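You operate a simulated robot arm through the tools that you are given. There is no shell and no other tool. Be economical: measure what you need, move in short steps, check, and stop when the job is done.

You run a simulated robot arm. Do the job below in one go: nothing can be reset, and whatever is moved stays where it is left.

## Task
Take the nut blank from the bench top on the wall side and put it on top of the brown sanding block there.

The check looks at the end state, three seconds after you hand in, the way a careful person would. Anything else that was tipped, shoved, dropped, spilled or broken makes it a failure.

## Robot
A 7-joint arm with a two-finger parallel gripper, fixed in place. Base frame: the origin is at the foot of the arm, x ahead of it, y to its left, z up; the work surface is at about z = 790. Units: mm, degrees, N and s.
With the tool pointing down near the work surface it reaches from about 220 to 680 mm from the base axis. Its first joint turns from -66.0 to 66.0 degrees. Payload 2.4 kg.
The tool frame sits at the grasp point between the pads (the TCP): z along the fingers, y along the line on which they close. The tips reach 30 mm beyond it. Largest opening 94 mm; finger width 28, thickness 10; the body of the gripper, 50 by 96 mm, starts 55 mm behind the TCP.
Orientation is that of the tool frame in the base frame, as [roll, pitch, yaw] about the fixed x, y, z axes, in that order (R = Rz(yaw) Ry(pitch) Rx(roll)). With the fingers straight down and closing along the base's y, the tool's x points along the base's -x, its y along +y and its z along -z.

## Interface
- The arm moves only by the tool move_arm. Its argument "deltas" is one flat list of numbers, 5 for each row, row after row: the shift along the tool's x, y, z in mm, then the turn about the tool's z in degrees, then the finger opening in mm, from 0 to 94. In form: [x, y, z, yaw, gripper, x, y, z, yaw, gripper, ...]. A call has 1 to 12 rows; each row is the pose to reach, as a shift and turn from the pose commanded when the call began, along the tool's axes at that moment. A row lasts 0.2 s, in which the tool goes at most 50 mm and 8.6 degrees; a call with a longer step from one row to the next is refused whole, and so is a gripper value outside its range. Where a pose cannot be reached the arm comes as near as it can. A force on the tool above 40 N (or 10 N above the force at the start of the call, whichever is more), or a blocked arm, ends the call early, and 0.2 s more pass. The fingers move at their own pace (about 153 mm/s each) and stop on an object; they squeeze with about 36 N. The grip force told is the motor's: it shows also when the fingers shut on nothing. Time passes only in rows, and 0.2 s behind the last, so rows that repeat a pose let the fingers close. It gives the time, the measured TCP pose, the force on the tool (base axes), the opening and the grip force at its end, in the units of the frame above (readings bear some noise), and new pictures: "show" is both (left out), scene, wrist or none.
- Cameras (640 x 400 px; columns grow to the right, rows downward): "scene" is fixed at [20, 455.9, 1460]; the picture's right is [-0.90, -0.43, 0.00], its down [-0.17, 0.37, -0.91] and it looks along [0.39, -0.83, -0.40] (base axes); focal length 372 px, centre (320, 200). "wrist" rides on the gripper at [76, 14, -102] in the tool frame; the picture's right is [-0.18, 0.98, 0.00], its down [-0.75, -0.14, -0.64] and it looks along [-0.63, -0.12, 0.77] (tool axes); focal length 243 px, centre (320, 200). There is no depth. A picture from a camera that has moved, and an enlarged one, comes with that camera's place and axes in the base frame and with its lens.
- enlarge(camera, box): a new picture of the part [left, top, right, bottom] of that camera's present view, enlarged. The clock stands still meanwhile.
- job_done(): hands the job in; it is judged then, once.

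Work in short steps. Places have to be worked out from the pictures, the camera data and where the tool is seen: move nearer, look again, correct. Check each grasp and each placing, and mend what went wrong. You have 90 turns and 170 pictures in all, those below and enlarged ones among them. Open the gripper and draw the arm clear of the work before you hand the job in, unless the task says otherwise; then end with one line.

The tools are called after "Emit:" as a command line: name --argument value ..., lists and objects as JSON in quotes. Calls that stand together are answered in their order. move_arm: Moves the arm, as the interface text tells. Its arguments: {"type":"object","properties":{"deltas":{"type":"array","items":{"type":"number"}},"show":{"type":"string","enum":["both","scene","wrist","none"]}},"required":["deltas"]} The other tools are called the same way: enlarge (camera, box) takes an enlarged picture of a part of a camera's view; job_done () hands the job in.

At the start:

```text
t: 0.0
position: [391.5, -261.5, 1082.0]
orientation: [-179.9, 0.0, -180.0]
ft_force: [0.4, -0.8, -0.5]
width: 94.2
grasp_force: 0.1
```

scene: 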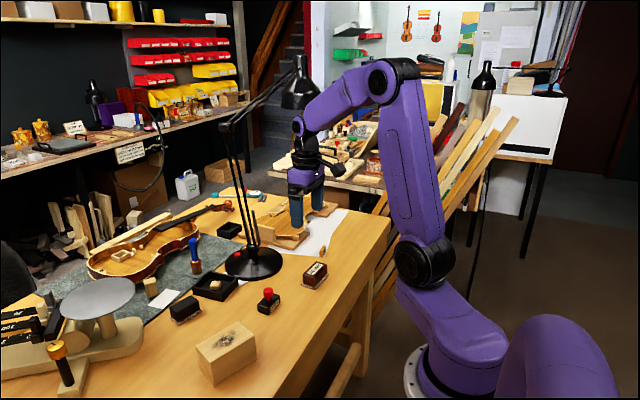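
wrist: 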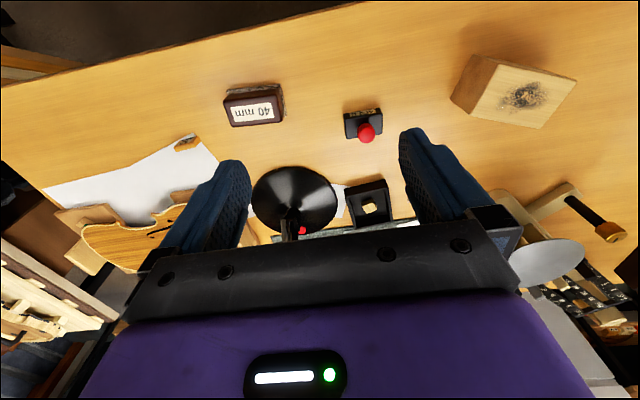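

I'll start by looking closer at the bench for the nut blank and the brown sanding block.

Emit:
enlarge --camera "scene" --box '[120, 220, 340, 340]'

Emit:
enlarge --camera "scene" --box '[220, 150, 390, 260]'

Emit:
enlarge --camera "wrist" --box '[60, 60, 420, 260]'

```text
2.91 times, centred on (230, 280) of scene
camera zoom: at [20.0, 455.9, 1460.0], right [-0.9, -0.43, 0.0], down [-0.17, 0.37, -0.91], along [0.39, -0.83, -0.4], focal length 1083 px, centre (582, -33)
```

zoom: 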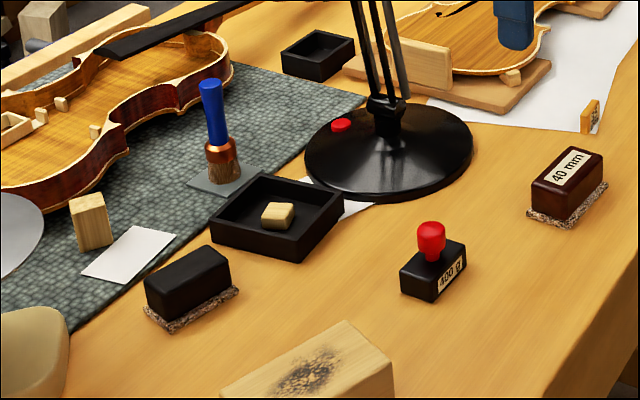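

```text
3.64 times, centred on (305, 205) of scene
camera zoom: at [20.0, 455.9, 1460.0], right [-0.9, -0.43, 0.0], down [-0.17, 0.37, -0.91], along [0.39, -0.83, -0.4], focal length 1354 px, centre (374, 182)
```

zoom: 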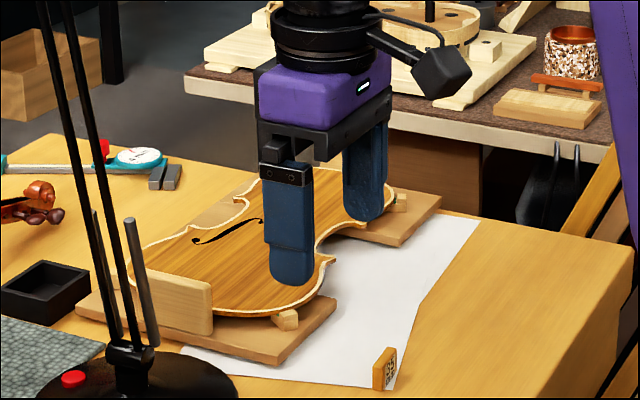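

```text
1.78 times, centred on (240, 160) of wrist
camera zoom: at [314.6, -250.4, 1185.9], right [0.18, 0.98, 0.0], down [0.75, -0.14, 0.64], along [0.63, -0.12, -0.77], focal length 431 px, centre (462, 271)
```

zoom: 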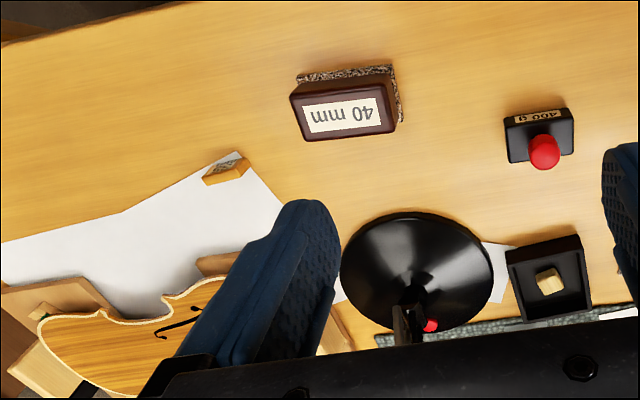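

The labelled amber block by the paper and the "40 mm" brown block are candidates, but I want to read the labels and look over the other bench and the remaining surfaces too.

Emit:
enlarge --camera "scene" --box '[280, 225, 350, 295]'

Emit:
enlarge --camera "scene" --box '[270, 100, 420, 200]'

Emit:
enlarge --camera "scene" --box '[120, 250, 250, 340]'

Emit:
enlarge --camera "wrist" --box '[120, 70, 300, 180]'

```text
5.71 times, centred on (315, 260) of scene
camera zoom: at [20.0, 455.9, 1460.0], right [-0.9, -0.43, 0.0], down [-0.17, 0.37, -0.91], along [0.39, -0.83, -0.4], focal length 2128 px, centre (349, -143)
```

zoom: 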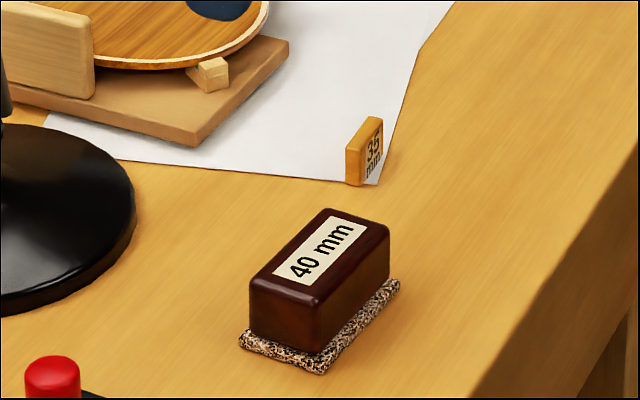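

```text
4.00 times, centred on (345, 150) of scene
camera zoom: at [20.0, 455.9, 1460.0], right [-0.9, -0.43, 0.0], down [-0.17, 0.37, -0.91], along [0.39, -0.83, -0.4], focal length 1490 px, centre (220, 400)
```

zoom: 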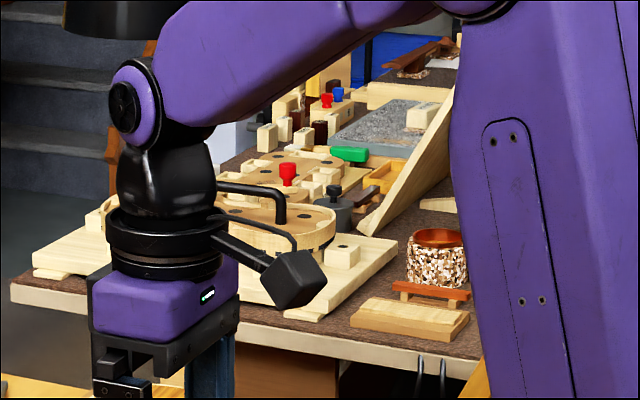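

```text
4.44 times, centred on (185, 295) of scene
camera zoom: at [20.0, 455.9, 1460.0], right [-0.9, -0.43, 0.0], down [-0.17, 0.37, -0.91], along [0.39, -0.83, -0.4], focal length 1655 px, centre (920, -222)
```

zoom: 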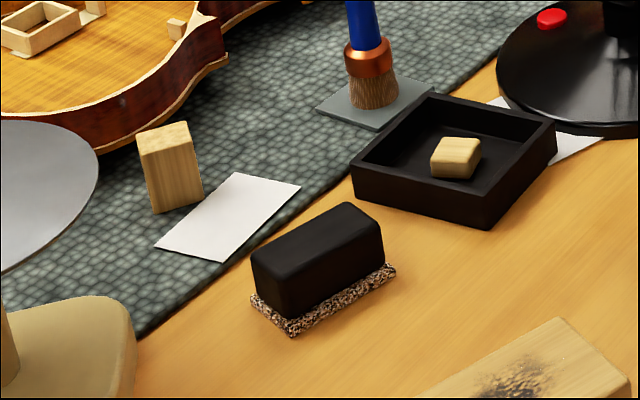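

```text
3.56 times, centred on (210, 125) of wrist
camera zoom: at [314.6, -250.4, 1185.9], right [0.18, 0.98, 0.0], down [0.75, -0.14, 0.64], along [0.63, -0.12, -0.77], focal length 863 px, centre (711, 467)
```

zoom: 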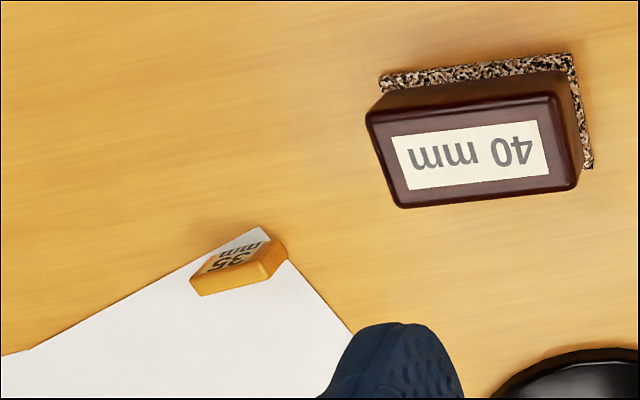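

The amber "35 mm" piece standing on edge (≈(456,-501)) looks like the nut blank, and the brown block is at ≈(423,-368). Before moving, I check how the lamp head sits relative to the arm.

Emit:
enlarge --camera "scene" --box '[210, 40, 400, 160]'

```text
3.33 times, centred on (305, 100) of scene
camera zoom: at [20.0, 455.9, 1460.0], right [-0.9, -0.43, 0.0], down [-0.17, 0.37, -0.91], along [0.39, -0.83, -0.4], focal length 1241 px, centre (370, 533)
```

zoom: 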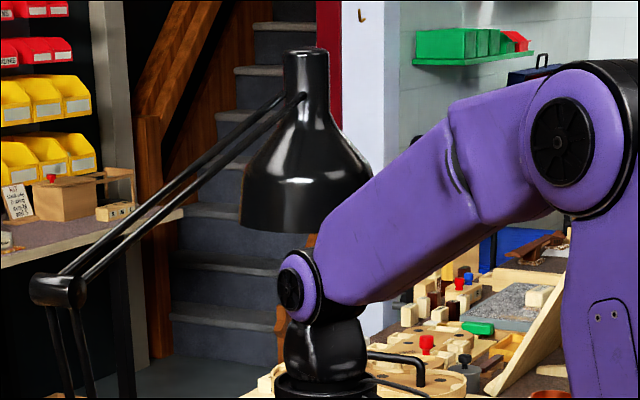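

The arm occludes the lamp shade, so the shade is behind it at about z≥1270. I go down first, staying over clear bench, then move toward the blank at low height and look again.

Emit:
move_arm --deltas '[0, 0, 40, 0, 94, 0, 0, 80, 0, 94, 0, 0, 120, 0, 94, 0, 0, 150, 0, 94, 0, -40, 150, 0, 94, 0, -80, 150, 0, 94, 0, -110, 150, 0, 94]'

```text
t: 1.6
position: [392.1, -373.7, 932.5]
orientation: [-179.9, 0.0, 180.0]
ft_force: [0.7, 0.1, -0.1]
width: 93.8
grasp_force: 0.0
camera wrist: at [313.9, -361.6, 1036.3], right [0.18, 0.98, 0.0], down [0.75, -0.14, 0.64], along [0.63, -0.12, -0.77], focal length 243 px, centre (320, 200)
```

scene: 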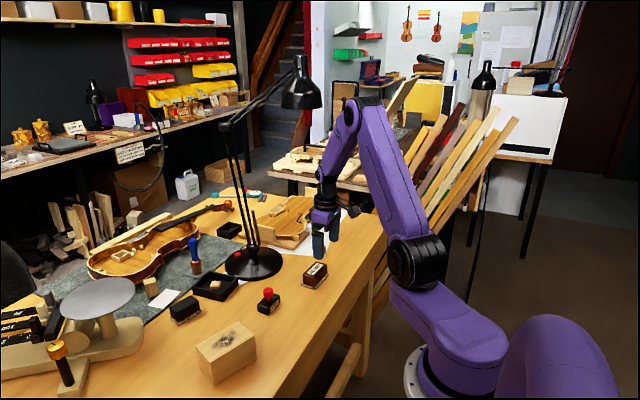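
wrist: 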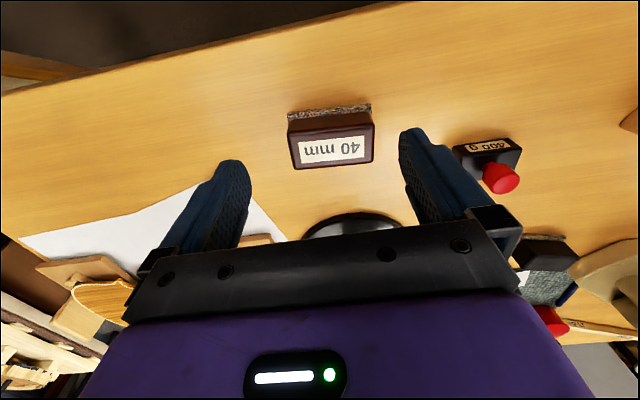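

Clear so far; the block is seen between the fingers. I continue along −y to put the blank between the fingers in view.

Emit:
move_arm --deltas '[0, -40, 0, 0, 94, 0, -80, 0, 0, 94, 0, -115, 0, 0, 94]'

Emit:
enlarge --camera "wrist" --box '[220, 80, 440, 220]'

```text
t: 2.4
position: [392.2, -489.8, 933.3]
orientation: [180.0, 0.0, -179.9]
ft_force: [1.1, 0.2, 0.2]
width: 94.1
grasp_force: 0.1
camera wrist: at [314.4, -476.4, 1036.1], right [0.18, 0.98, 0.0], down [0.75, -0.14, 0.64], along [0.63, -0.12, -0.77], focal length 243 px, centre (320, 200)
```

scene: 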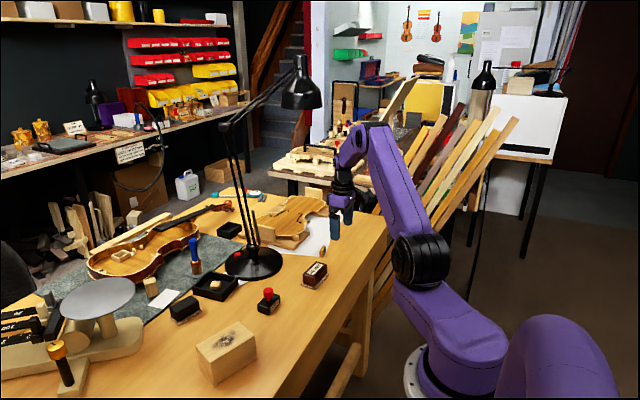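
wrist: 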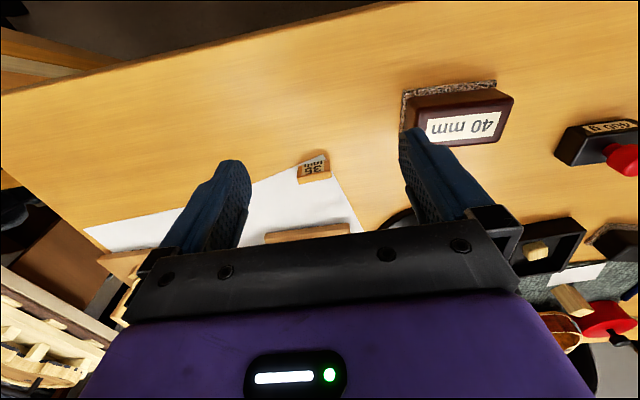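

```text
2.86 times, centred on (330, 150) of wrist
camera zoom: at [314.4, -476.4, 1036.1], right [0.18, 0.98, 0.0], down [0.75, -0.14, 0.64], along [0.63, -0.12, -0.77], focal length 693 px, centre (291, 343)
```

zoom: 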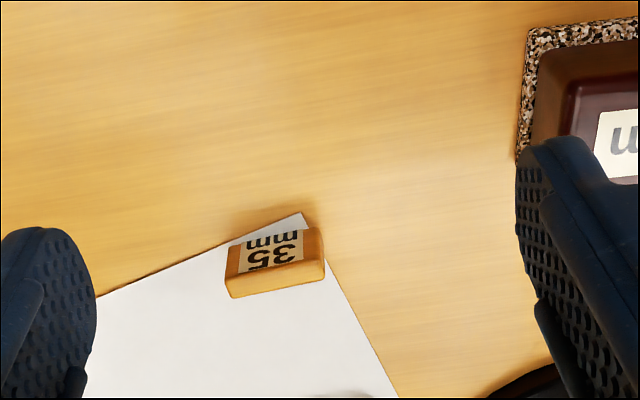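

The blank is about 35×10×20 mm, standing on its long edge, centred near (465,-511), long axis within ~5° of y. That suits an end grip along the tool's y, so I move above it with a −5° yaw and part of the descent, then check.

Emit:
move_arm --deltas '[-36, -10, 20, -3, 80, -73, -21, 40, -5, 80, -73, -21, 65, -5, 75]'

Emit:
enlarge --camera "wrist" --box '[220, 60, 440, 200]'

Emit:
enlarge --camera "scene" --box '[270, 170, 380, 270]'

```text
t: 3.2
position: [463.8, -510.2, 869.2]
orientation: [179.9, 0.0, -175.0]
ft_force: [0.4, 0.0, 0.0]
width: 75.3
grasp_force: 0.2
camera wrist: at [386.7, -503.2, 970.8], right [0.1, 1.0, 0.0], down [0.76, -0.08, 0.64], along [0.64, -0.06, -0.77], focal length 243 px, centre (320, 200)
```

scene: 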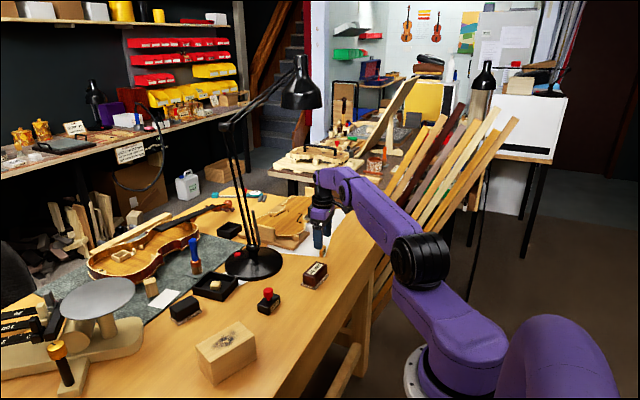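
wrist: 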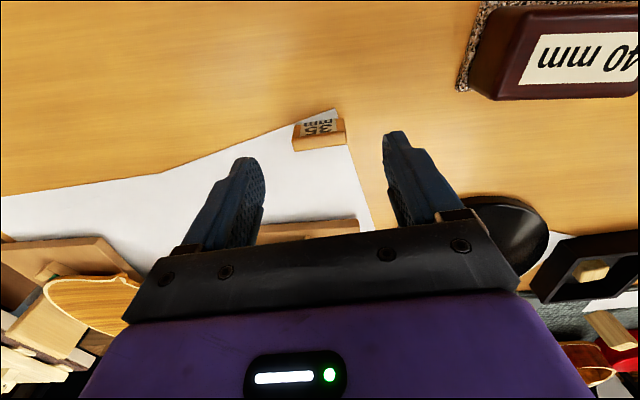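

```text
2.86 times, centred on (330, 130) of wrist
camera zoom: at [386.7, -503.2, 970.8], right [0.1, 1.0, 0.0], down [0.76, -0.08, 0.64], along [0.64, -0.06, -0.77], focal length 693 px, centre (291, 400)
```

zoom: 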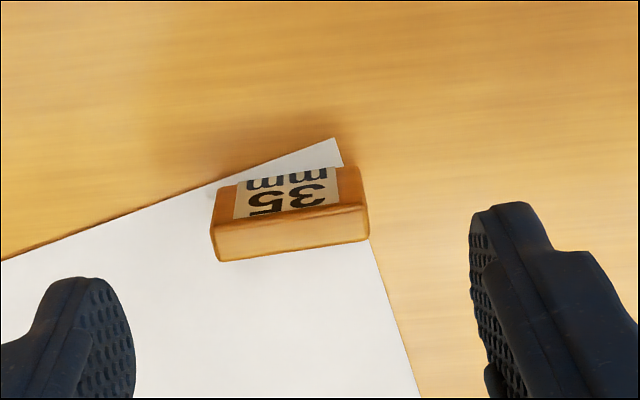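

```text
4.00 times, centred on (325, 220) of scene
camera zoom: at [20.0, 455.9, 1460.0], right [-0.9, -0.43, 0.0], down [-0.17, 0.37, -0.91], along [0.39, -0.83, -0.4], focal length 1490 px, centre (300, 120)
```

zoom: 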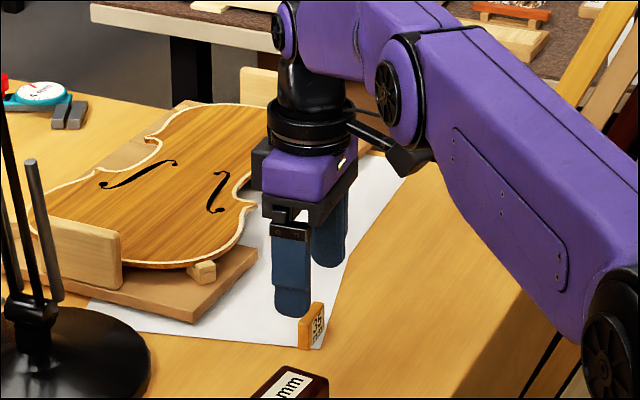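

Using the tool-frame geometry, the blank centre is within ~1 mm of the grasp axis and ~2° off in yaw. I descend so the tips are ~4 mm above the bench and then close.

Emit:
move_arm --deltas '[-1, -1, 20, 2, 70, -1, -1, 40, 2, 60, -1, -1, 45, 2, 55]'

Emit:
enlarge --camera "wrist" --box '[220, 60, 440, 200]'

```text
t: 4.0
position: [463.0, -506.9, 823.9]
orientation: [-180.0, 0.0, -177.1]
ft_force: [0.4, 0.1, -0.3]
width: 55.4
grasp_force: 0.1
out of reach, approached as far as the arm can: row 3
camera wrist: at [385.5, -498.3, 926.3], right [0.13, 0.99, 0.0], down [0.76, -0.1, 0.64], along [0.64, -0.09, -0.77], focal length 243 px, centre (320, 200)
```

scene: 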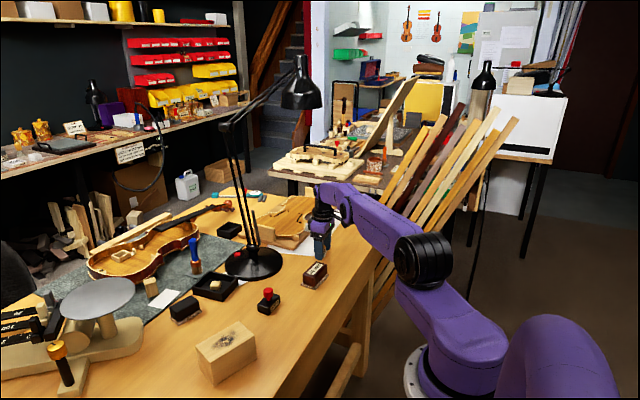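
wrist: 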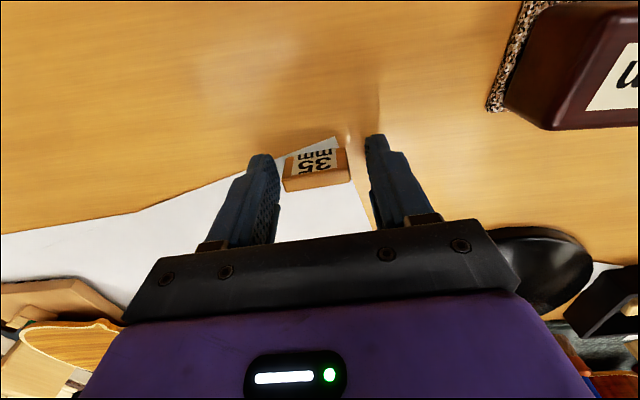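

```text
2.86 times, centred on (330, 130) of wrist
camera zoom: at [385.5, -498.3, 926.3], right [0.13, 0.99, 0.0], down [0.76, -0.1, 0.64], along [0.64, -0.09, -0.77], focal length 693 px, centre (291, 400)
```

zoom: 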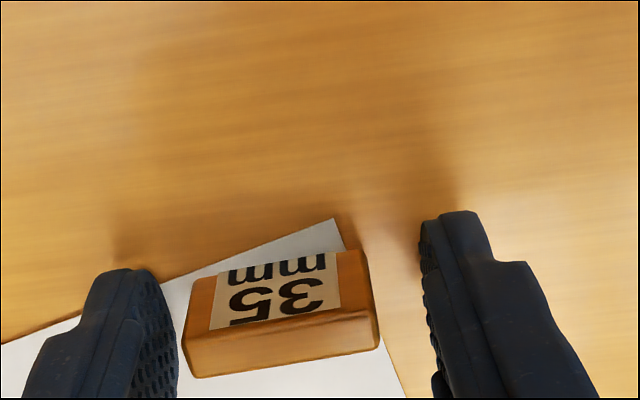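

The arm stopped ~4 mm short at its reach limit, but the blank is between the pads; closing will slide it slightly along its length. I close now.

Emit:
move_arm --deltas '[0, 0, 0, 0, 46, 0, 0, 0, 0, 40, 0, 0, 0, 0, 34, 0, 0, 0, 0, 28, 0, 0, 0, 0, 24]' --show "none"

Emit:
enlarge --camera "wrist" --box '[220, 60, 440, 200]'

```text
t: 5.2
position: [463.8, -507.3, 823.9]
orientation: [179.9, -0.1, -177.0]
ft_force: [0.6, 1.2, -1.0]
width: 36.5
grasp_force: 36.0
```

```text
2.86 times, centred on (330, 130) of wrist
camera zoom: at [385.5, -498.3, 926.4], right [0.13, 0.99, 0.0], down [0.76, -0.1, 0.64], along [0.64, -0.09, -0.77], focal length 693 px, centre (291, 400)
```

zoom: 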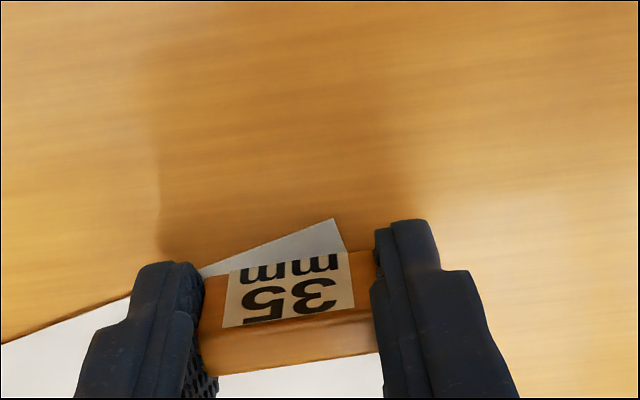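

Gripped at 36.5 mm width with 36 N. I lift it 45 mm and check it comes along.

Emit:
move_arm --deltas '[0, 0, -15, 0, 24, 0, 0, -40, 0, 24, 0, 0, -80, 0, 24]'

```text
t: 6.0
position: [464.5, -508.0, 903.6]
orientation: [180.0, 0.0, -177.1]
ft_force: [-0.4, 0.4, 0.0]
width: 36.3
grasp_force: 36.3
camera wrist: at [385.2, -498.3, 1006.7], right [0.13, 0.99, 0.0], down [0.76, -0.1, 0.64], along [0.64, -0.08, -0.77], focal length 243 px, centre (320, 200)
```

scene: 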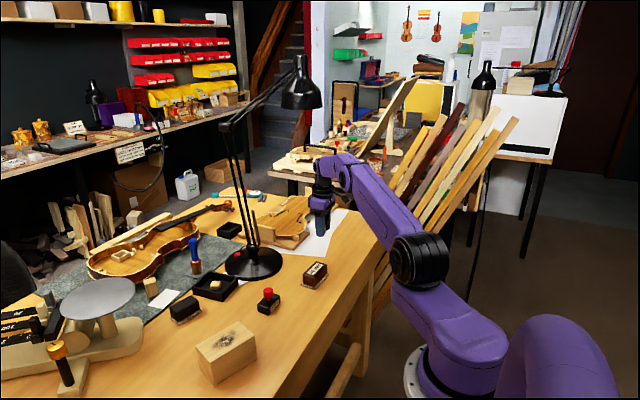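
wrist: 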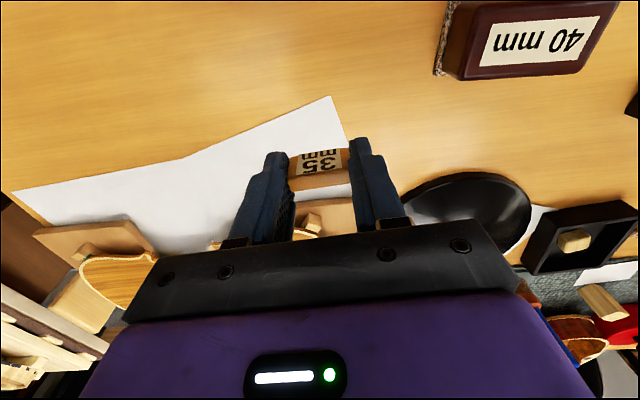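

The blank is held firmly. Now I carry it at this height to above the brown block (≈(423,-368)).

Emit:
move_arm --deltas '[10, 40, 0, 0, 24, 20, 80, 0, 0, 24, 30, 118, 0, 0, 24, 34, 140, 0, 0, 24]'

Emit:
enlarge --camera "wrist" --box '[210, 60, 430, 200]'

Emit:
enlarge --camera "scene" --box '[270, 210, 370, 300]'

```text
t: 7.0
position: [421.2, -369.4, 905.2]
orientation: [-179.9, 0.2, -177.0]
ft_force: [-0.7, -0.3, 0.0]
width: 36.3
grasp_force: 36.2
camera wrist: at [343.6, -360.1, 1006.9], right [0.13, 0.99, 0.0], down [0.76, -0.1, 0.64], along [0.64, -0.09, -0.77], focal length 243 px, centre (320, 200)
```

scene: 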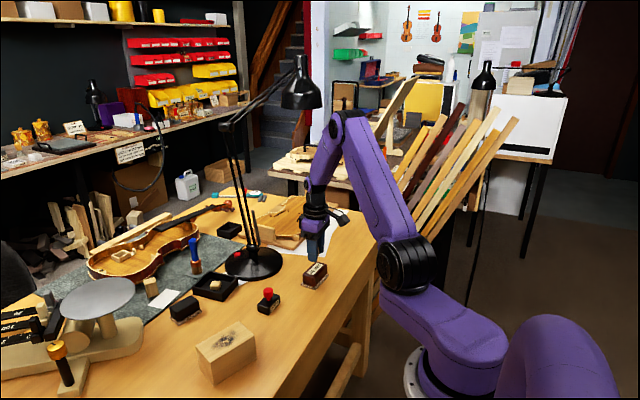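
wrist: 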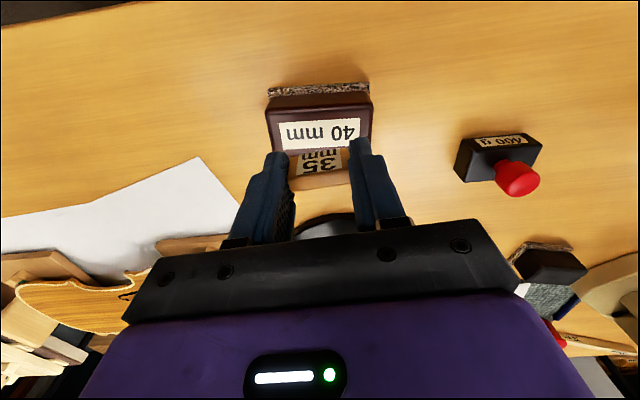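

```text
2.86 times, centred on (320, 130) of wrist
camera zoom: at [343.6, -360.1, 1006.9], right [0.13, 0.99, 0.0], down [0.76, -0.1, 0.64], along [0.64, -0.09, -0.77], focal length 693 px, centre (320, 400)
```

zoom: 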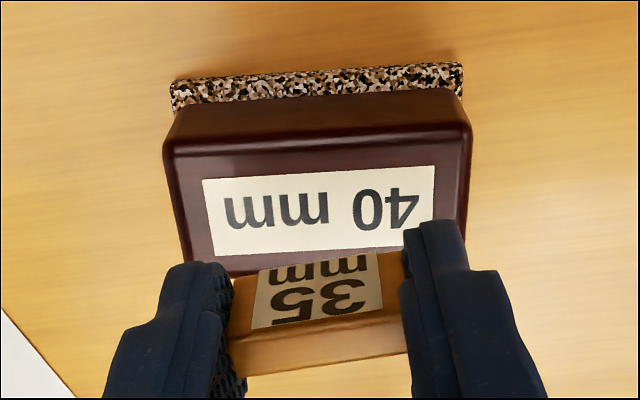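

```text
4.44 times, centred on (320, 255) of scene
camera zoom: at [20.0, 455.9, 1460.0], right [-0.9, -0.43, 0.0], down [-0.17, 0.37, -0.91], along [0.39, -0.83, -0.4], focal length 1655 px, centre (320, -44)
```

zoom: 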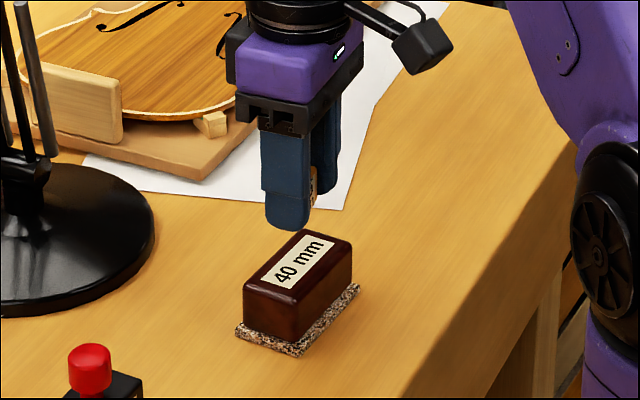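

The block top is ~75×38 mm at z≈835, nearly centred under the tool and ~6° rotated relative to it. I align (+6° yaw, small x shift) and lower most of the way, then check from both cameras.

Emit:
move_arm --deltas '[2.5, -1, 0, 3, 24, 2.5, -1, 0, 6, 24, 2.5, -1, 14, 6, 24, 2.5, -1, 27, 6, 24]'

Emit:
enlarge --camera "wrist" --box '[210, 60, 430, 200]'

Emit:
enlarge --camera "scene" --box '[285, 225, 355, 295]'

```text
t: 8.0
position: [419.8, -371.2, 877.1]
orientation: [-179.9, 0.0, 176.9]
ft_force: [0.7, 0.0, 0.0]
width: 36.3
grasp_force: 36.1
camera wrist: at [343.5, -353.5, 979.6], right [0.24, 0.97, 0.0], down [0.74, -0.18, 0.64], along [0.62, -0.15, -0.77], focal length 243 px, centre (320, 200)
```

scene: 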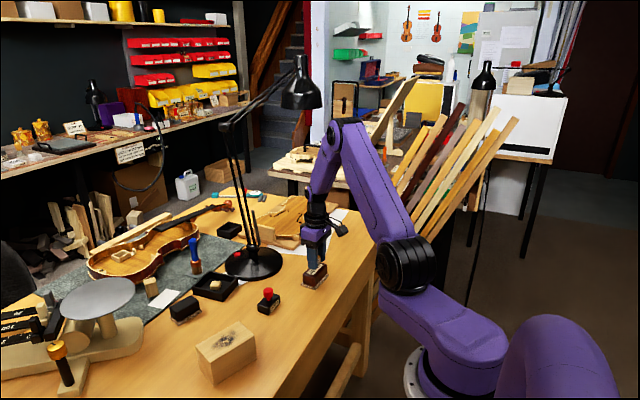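
wrist: 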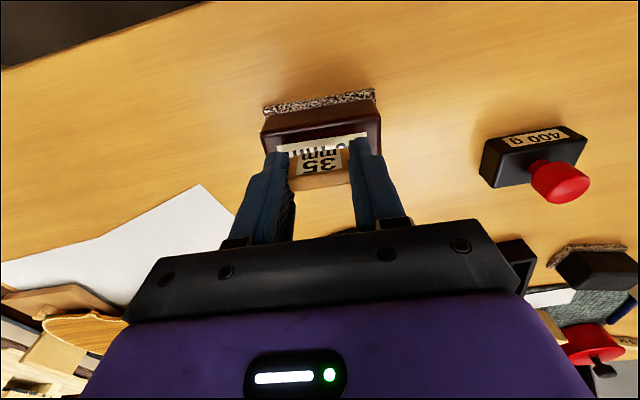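

```text
2.86 times, centred on (320, 130) of wrist
camera zoom: at [343.5, -353.5, 979.6], right [0.24, 0.97, 0.0], down [0.74, -0.18, 0.64], along [0.62, -0.15, -0.77], focal length 693 px, centre (320, 400)
```

zoom: 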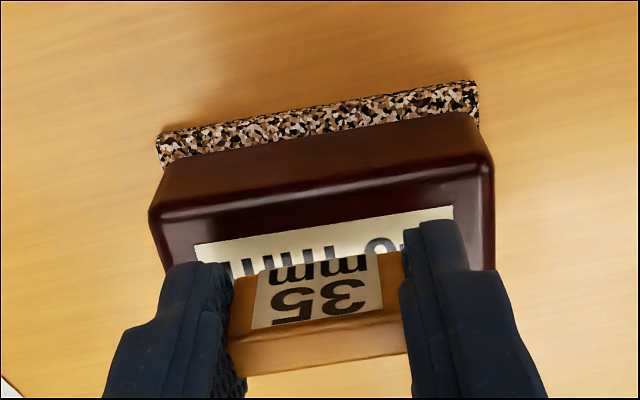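

```text
5.71 times, centred on (320, 260) of scene
camera zoom: at [20.0, 455.9, 1460.0], right [-0.9, -0.43, 0.0], down [-0.17, 0.37, -0.91], along [0.39, -0.83, -0.4], focal length 2128 px, centre (320, -143)
```

zoom: 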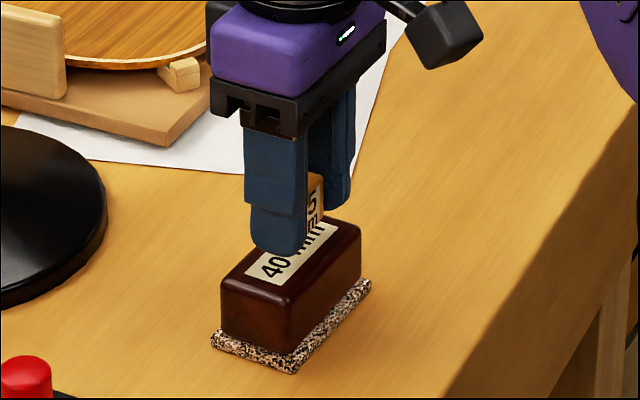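

Centred over the block within a few mm in x and y. I correct 2° of yaw and 2 mm of y, and lower 5 mm, watching force.

Emit:
move_arm --deltas '[0, 2, 2, -2, 24, 0, 2, 5, -2, 24]' --show "none"

Emit:
enlarge --camera "scene" --box '[300, 235, 340, 275]'

Emit:
enlarge --camera "wrist" --box '[250, 100, 390, 190]'

```text
t: 8.6
position: [421.0, -368.6, 871.4]
orientation: [179.9, 0.1, 178.9]
ft_force: [-0.8, -0.5, 0.0]
width: 36.5
grasp_force: 35.2
```

```text
10.00 times, centred on (320, 255) of scene
camera zoom: at [20.0, 455.9, 1460.0], right [-0.9, -0.43, 0.0], down [-0.17, 0.37, -0.91], along [0.39, -0.83, -0.4], focal length 3724 px, centre (320, -350)
```

zoom: 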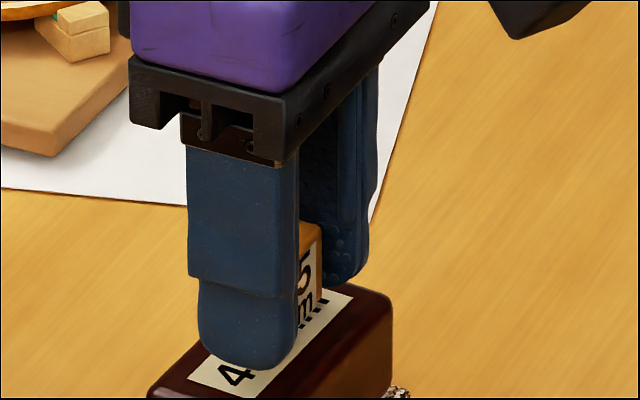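

```text
4.44 times, centred on (320, 145) of wrist
camera zoom: at [342.7, -354.3, 974.2], right [0.2, 0.98, 0.0], down [0.75, -0.15, 0.64], along [0.63, -0.13, -0.77], focal length 1078 px, centre (320, 444)
```

zoom: 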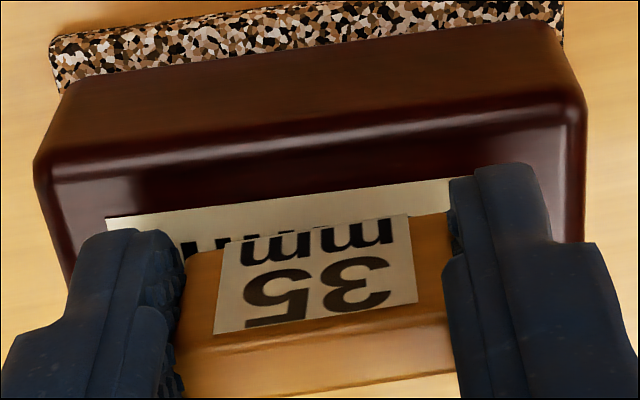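

No contact yet and the alignment looks good. I lower 1 mm at a time until the force shows contact.

Emit:
move_arm --deltas '[0, 0, 1, 0, 24, 0, 0, 2, 0, 24, 0, 0, 2, 0, 24]' --show "none"

```text
t: 9.4
position: [420.2, -369.1, 869.1]
orientation: [-180.0, 0.0, 179.0]
ft_force: [-0.3, 0.5, 0.0]
width: 36.4
grasp_force: 36.1
```

Still no contact force at TCP z=869; continuing down another 2 mm.

Emit:
move_arm --deltas '[0, 0, 1, 0, 24, 0, 0, 2, 0, 24, 0, 0, 2, 0, 24]' --show "none"

Emit:
enlarge --camera "wrist" --box '[250, 100, 390, 190]'

Emit:
enlarge --camera "scene" --box '[300, 235, 340, 275]'

```text
t: 10.2
position: [418.5, -369.4, 867.4]
orientation: [-180.0, 0.0, 179.0]
ft_force: [0.3, -0.4, 0.7]
width: 36.3
grasp_force: 36.1
```

```text
4.44 times, centred on (320, 145) of wrist
camera zoom: at [342.6, -354.3, 970.6], right [0.2, 0.98, 0.0], down [0.75, -0.15, 0.64], along [0.63, -0.13, -0.77], focal length 1078 px, centre (320, 444)
```

zoom: 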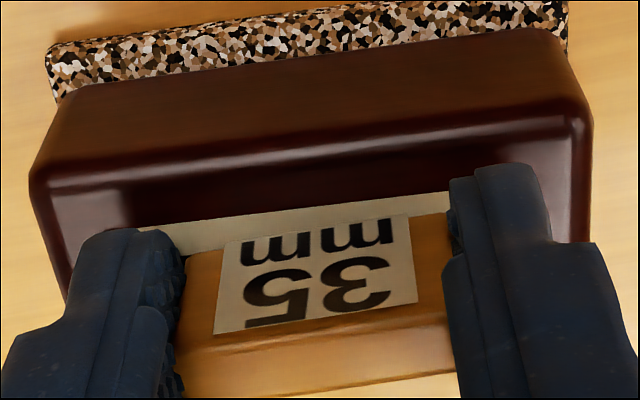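

```text
10.00 times, centred on (320, 255) of scene
camera zoom: at [20.0, 455.9, 1460.0], right [-0.9, -0.43, 0.0], down [-0.17, 0.37, -0.91], along [0.39, -0.83, -0.4], focal length 3724 px, centre (320, -350)
```

zoom: 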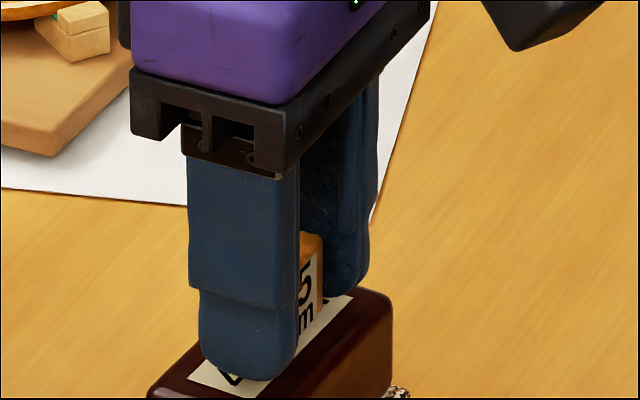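

Close but no contact force yet (fz ~0.7). Lower further in 1 mm steps.

Emit:
move_arm --deltas '[0, 0, 0.5, 0, 24, 0, 0, 1, 0, 24, 0, 0, 1, 0, 24]' --show "none"

```text
t: 11.0
position: [419.3, -369.1, 867.5]
orientation: [180.0, 0.0, 179.0]
ft_force: [-0.5, 0.5, 0.4]
width: 36.5
grasp_force: 35.8
```

No clear contact yet; another 1 mm.

Emit:
move_arm --deltas '[0, 0, 0.5, 0, 24, 0, 0, 1, 0, 24, 0, 0, 1, 0, 24]' --show "none"

Emit:
enlarge --camera "scene" --box '[305, 245, 335, 270]'

```text
t: 11.8
position: [421.1, -368.9, 865.1]
orientation: [-179.9, -0.1, 179.0]
ft_force: [1.2, -0.2, -0.4]
width: 36.5
grasp_force: 36.8
```

```text
16.00 times, centred on (320, 258) of scene
camera zoom: at [20.0, 455.9, 1460.0], right [-0.9, -0.43, 0.0], down [-0.17, 0.37, -0.91], along [0.39, -0.83, -0.4], focal length 5959 px, centre (320, -720)
```

zoom: 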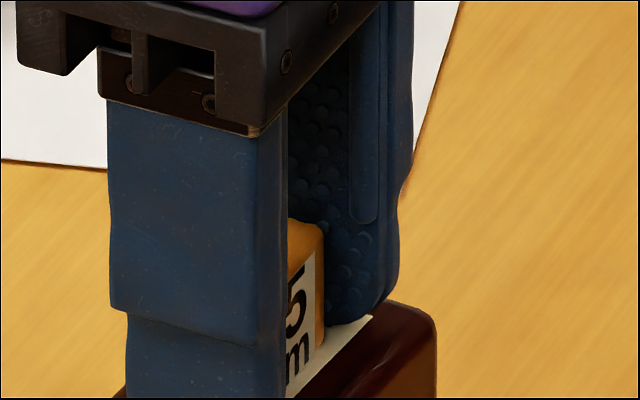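

Still no vertical load. I continue 1 mm more per call.

Emit:
move_arm --deltas '[0, 0, 0.5, 0, 24, 0, 0, 1, 0, 24, 0, 0, 1, 0, 24]' --show "none"

```text
t: 12.6
position: [420.4, -369.3, 865.6]
orientation: [-179.8, 0.1, 179.0]
ft_force: [-1.0, 1.5, 10.7]
width: 36.1
grasp_force: 36.1
```

Contact: fz = 10.7 N upward. The blank is seated on the block, so I open the fingers gradually.

Emit:
move_arm --deltas '[0, 0, -0.3, 0, 38, 0, 0, -0.3, 0, 42, 0, 0, -0.3, 0, 48, 0, 0, -0.3, 0, 56]' --show "wrist"

Emit:
enlarge --camera "scene" --box '[290, 235, 350, 295]'

```text
t: 13.6
position: [420.1, -369.2, 865.4]
orientation: [180.0, 0.0, 179.0]
ft_force: [0.0, 0.1, -0.9]
width: 55.9
grasp_force: 0.1
camera wrist: at [342.6, -354.2, 967.8], right [0.2, 0.98, 0.0], down [0.75, -0.15, 0.64], along [0.63, -0.13, -0.77], focal length 243 px, centre (320, 200)
```

wrist: 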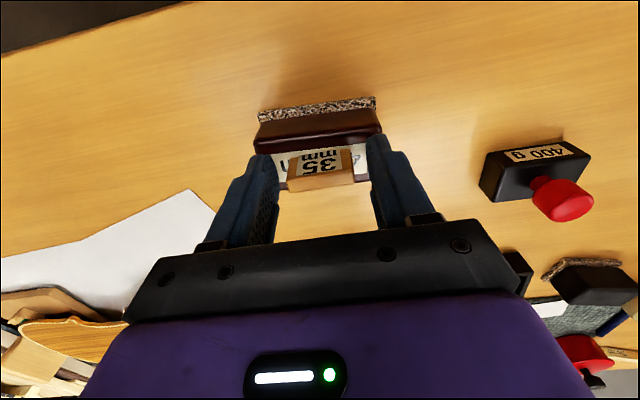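

```text
6.67 times, centred on (320, 265) of scene
camera zoom: at [20.0, 455.9, 1460.0], right [-0.9, -0.43, 0.0], down [-0.17, 0.37, -0.91], along [0.39, -0.83, -0.4], focal length 2483 px, centre (320, -233)
```

zoom: 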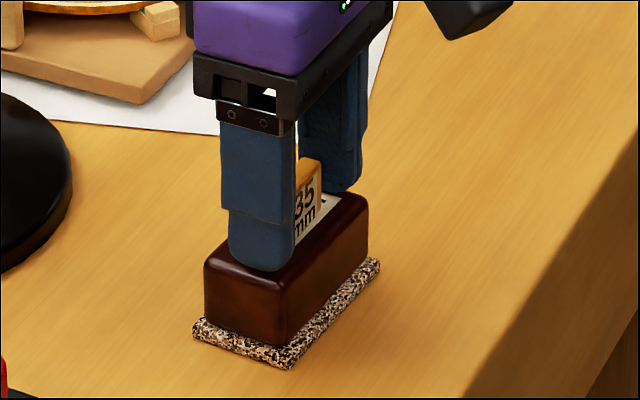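

The blank stands released on the block. I raise straight up and then move back toward the start side, clear of the lamp.

Emit:
move_arm --deltas '[0, 0, -15, 0, 60, 0, 0, -40, 0, 65, 0, 0, -75, 0, 70, 0, 35, -85, 0, 80, 0, 70, -85, 0, 90, 0, 105, -100, 0, 94, 0, 110, -140, 0, 94]'

Emit:
enlarge --camera "scene" --box '[270, 225, 350, 295]'

Emit:
enlarge --camera "wrist" --box '[120, 60, 320, 190]'

```text
t: 15.2
position: [422.4, -257.7, 1004.5]
orientation: [180.0, 0.0, 178.9]
ft_force: [0.1, 0.3, -0.2]
width: 94.2
grasp_force: 0.0
camera wrist: at [344.6, -243.5, 1107.9], right [0.2, 0.98, 0.0], down [0.75, -0.15, 0.64], along [0.63, -0.13, -0.77], focal length 243 px, centre (320, 200)
```

scene: 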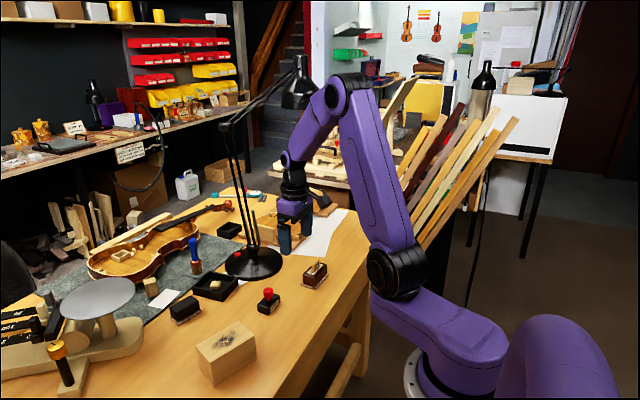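
wrist: 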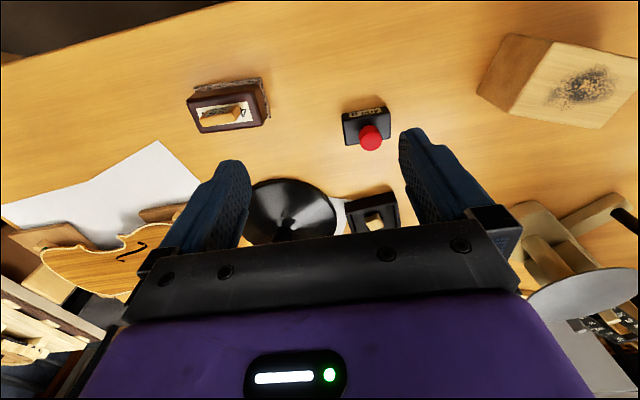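

```text
5.71 times, centred on (310, 260) of scene
camera zoom: at [20.0, 455.9, 1460.0], right [-0.9, -0.43, 0.0], down [-0.17, 0.37, -0.91], along [0.39, -0.83, -0.4], focal length 2128 px, centre (377, -143)
```

zoom: 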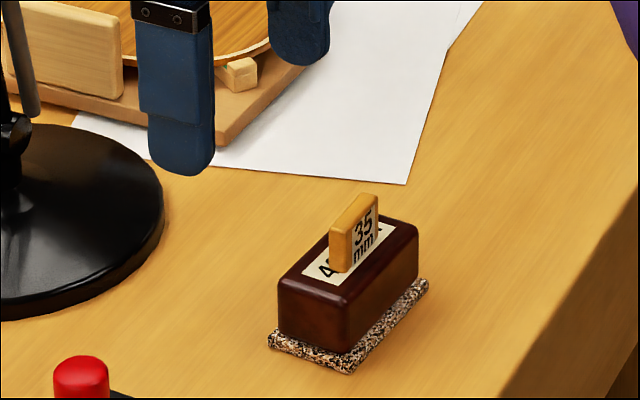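

```text
3.08 times, centred on (220, 125) of wrist
camera zoom: at [344.6, -243.5, 1107.9], right [0.2, 0.98, 0.0], down [0.75, -0.15, 0.64], along [0.63, -0.13, -0.77], focal length 746 px, centre (628, 431)
```

zoom: 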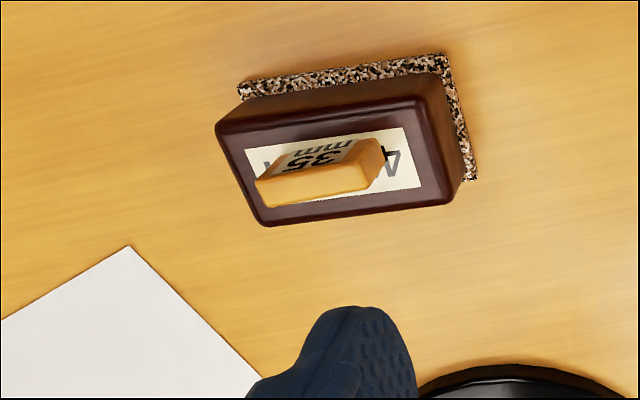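

The blank stands centred on the brown block, the block hasn't moved, and the arm is clear, so I hand in.

Emit:
job_done

```text
The job is handed in.
```

The nut blank (the amber "35 mm" piece) is standing on top of the brown "40 mm" sanding block. The gripper is open and the arm clear, and in the last pictures nothing else had been disturbed.
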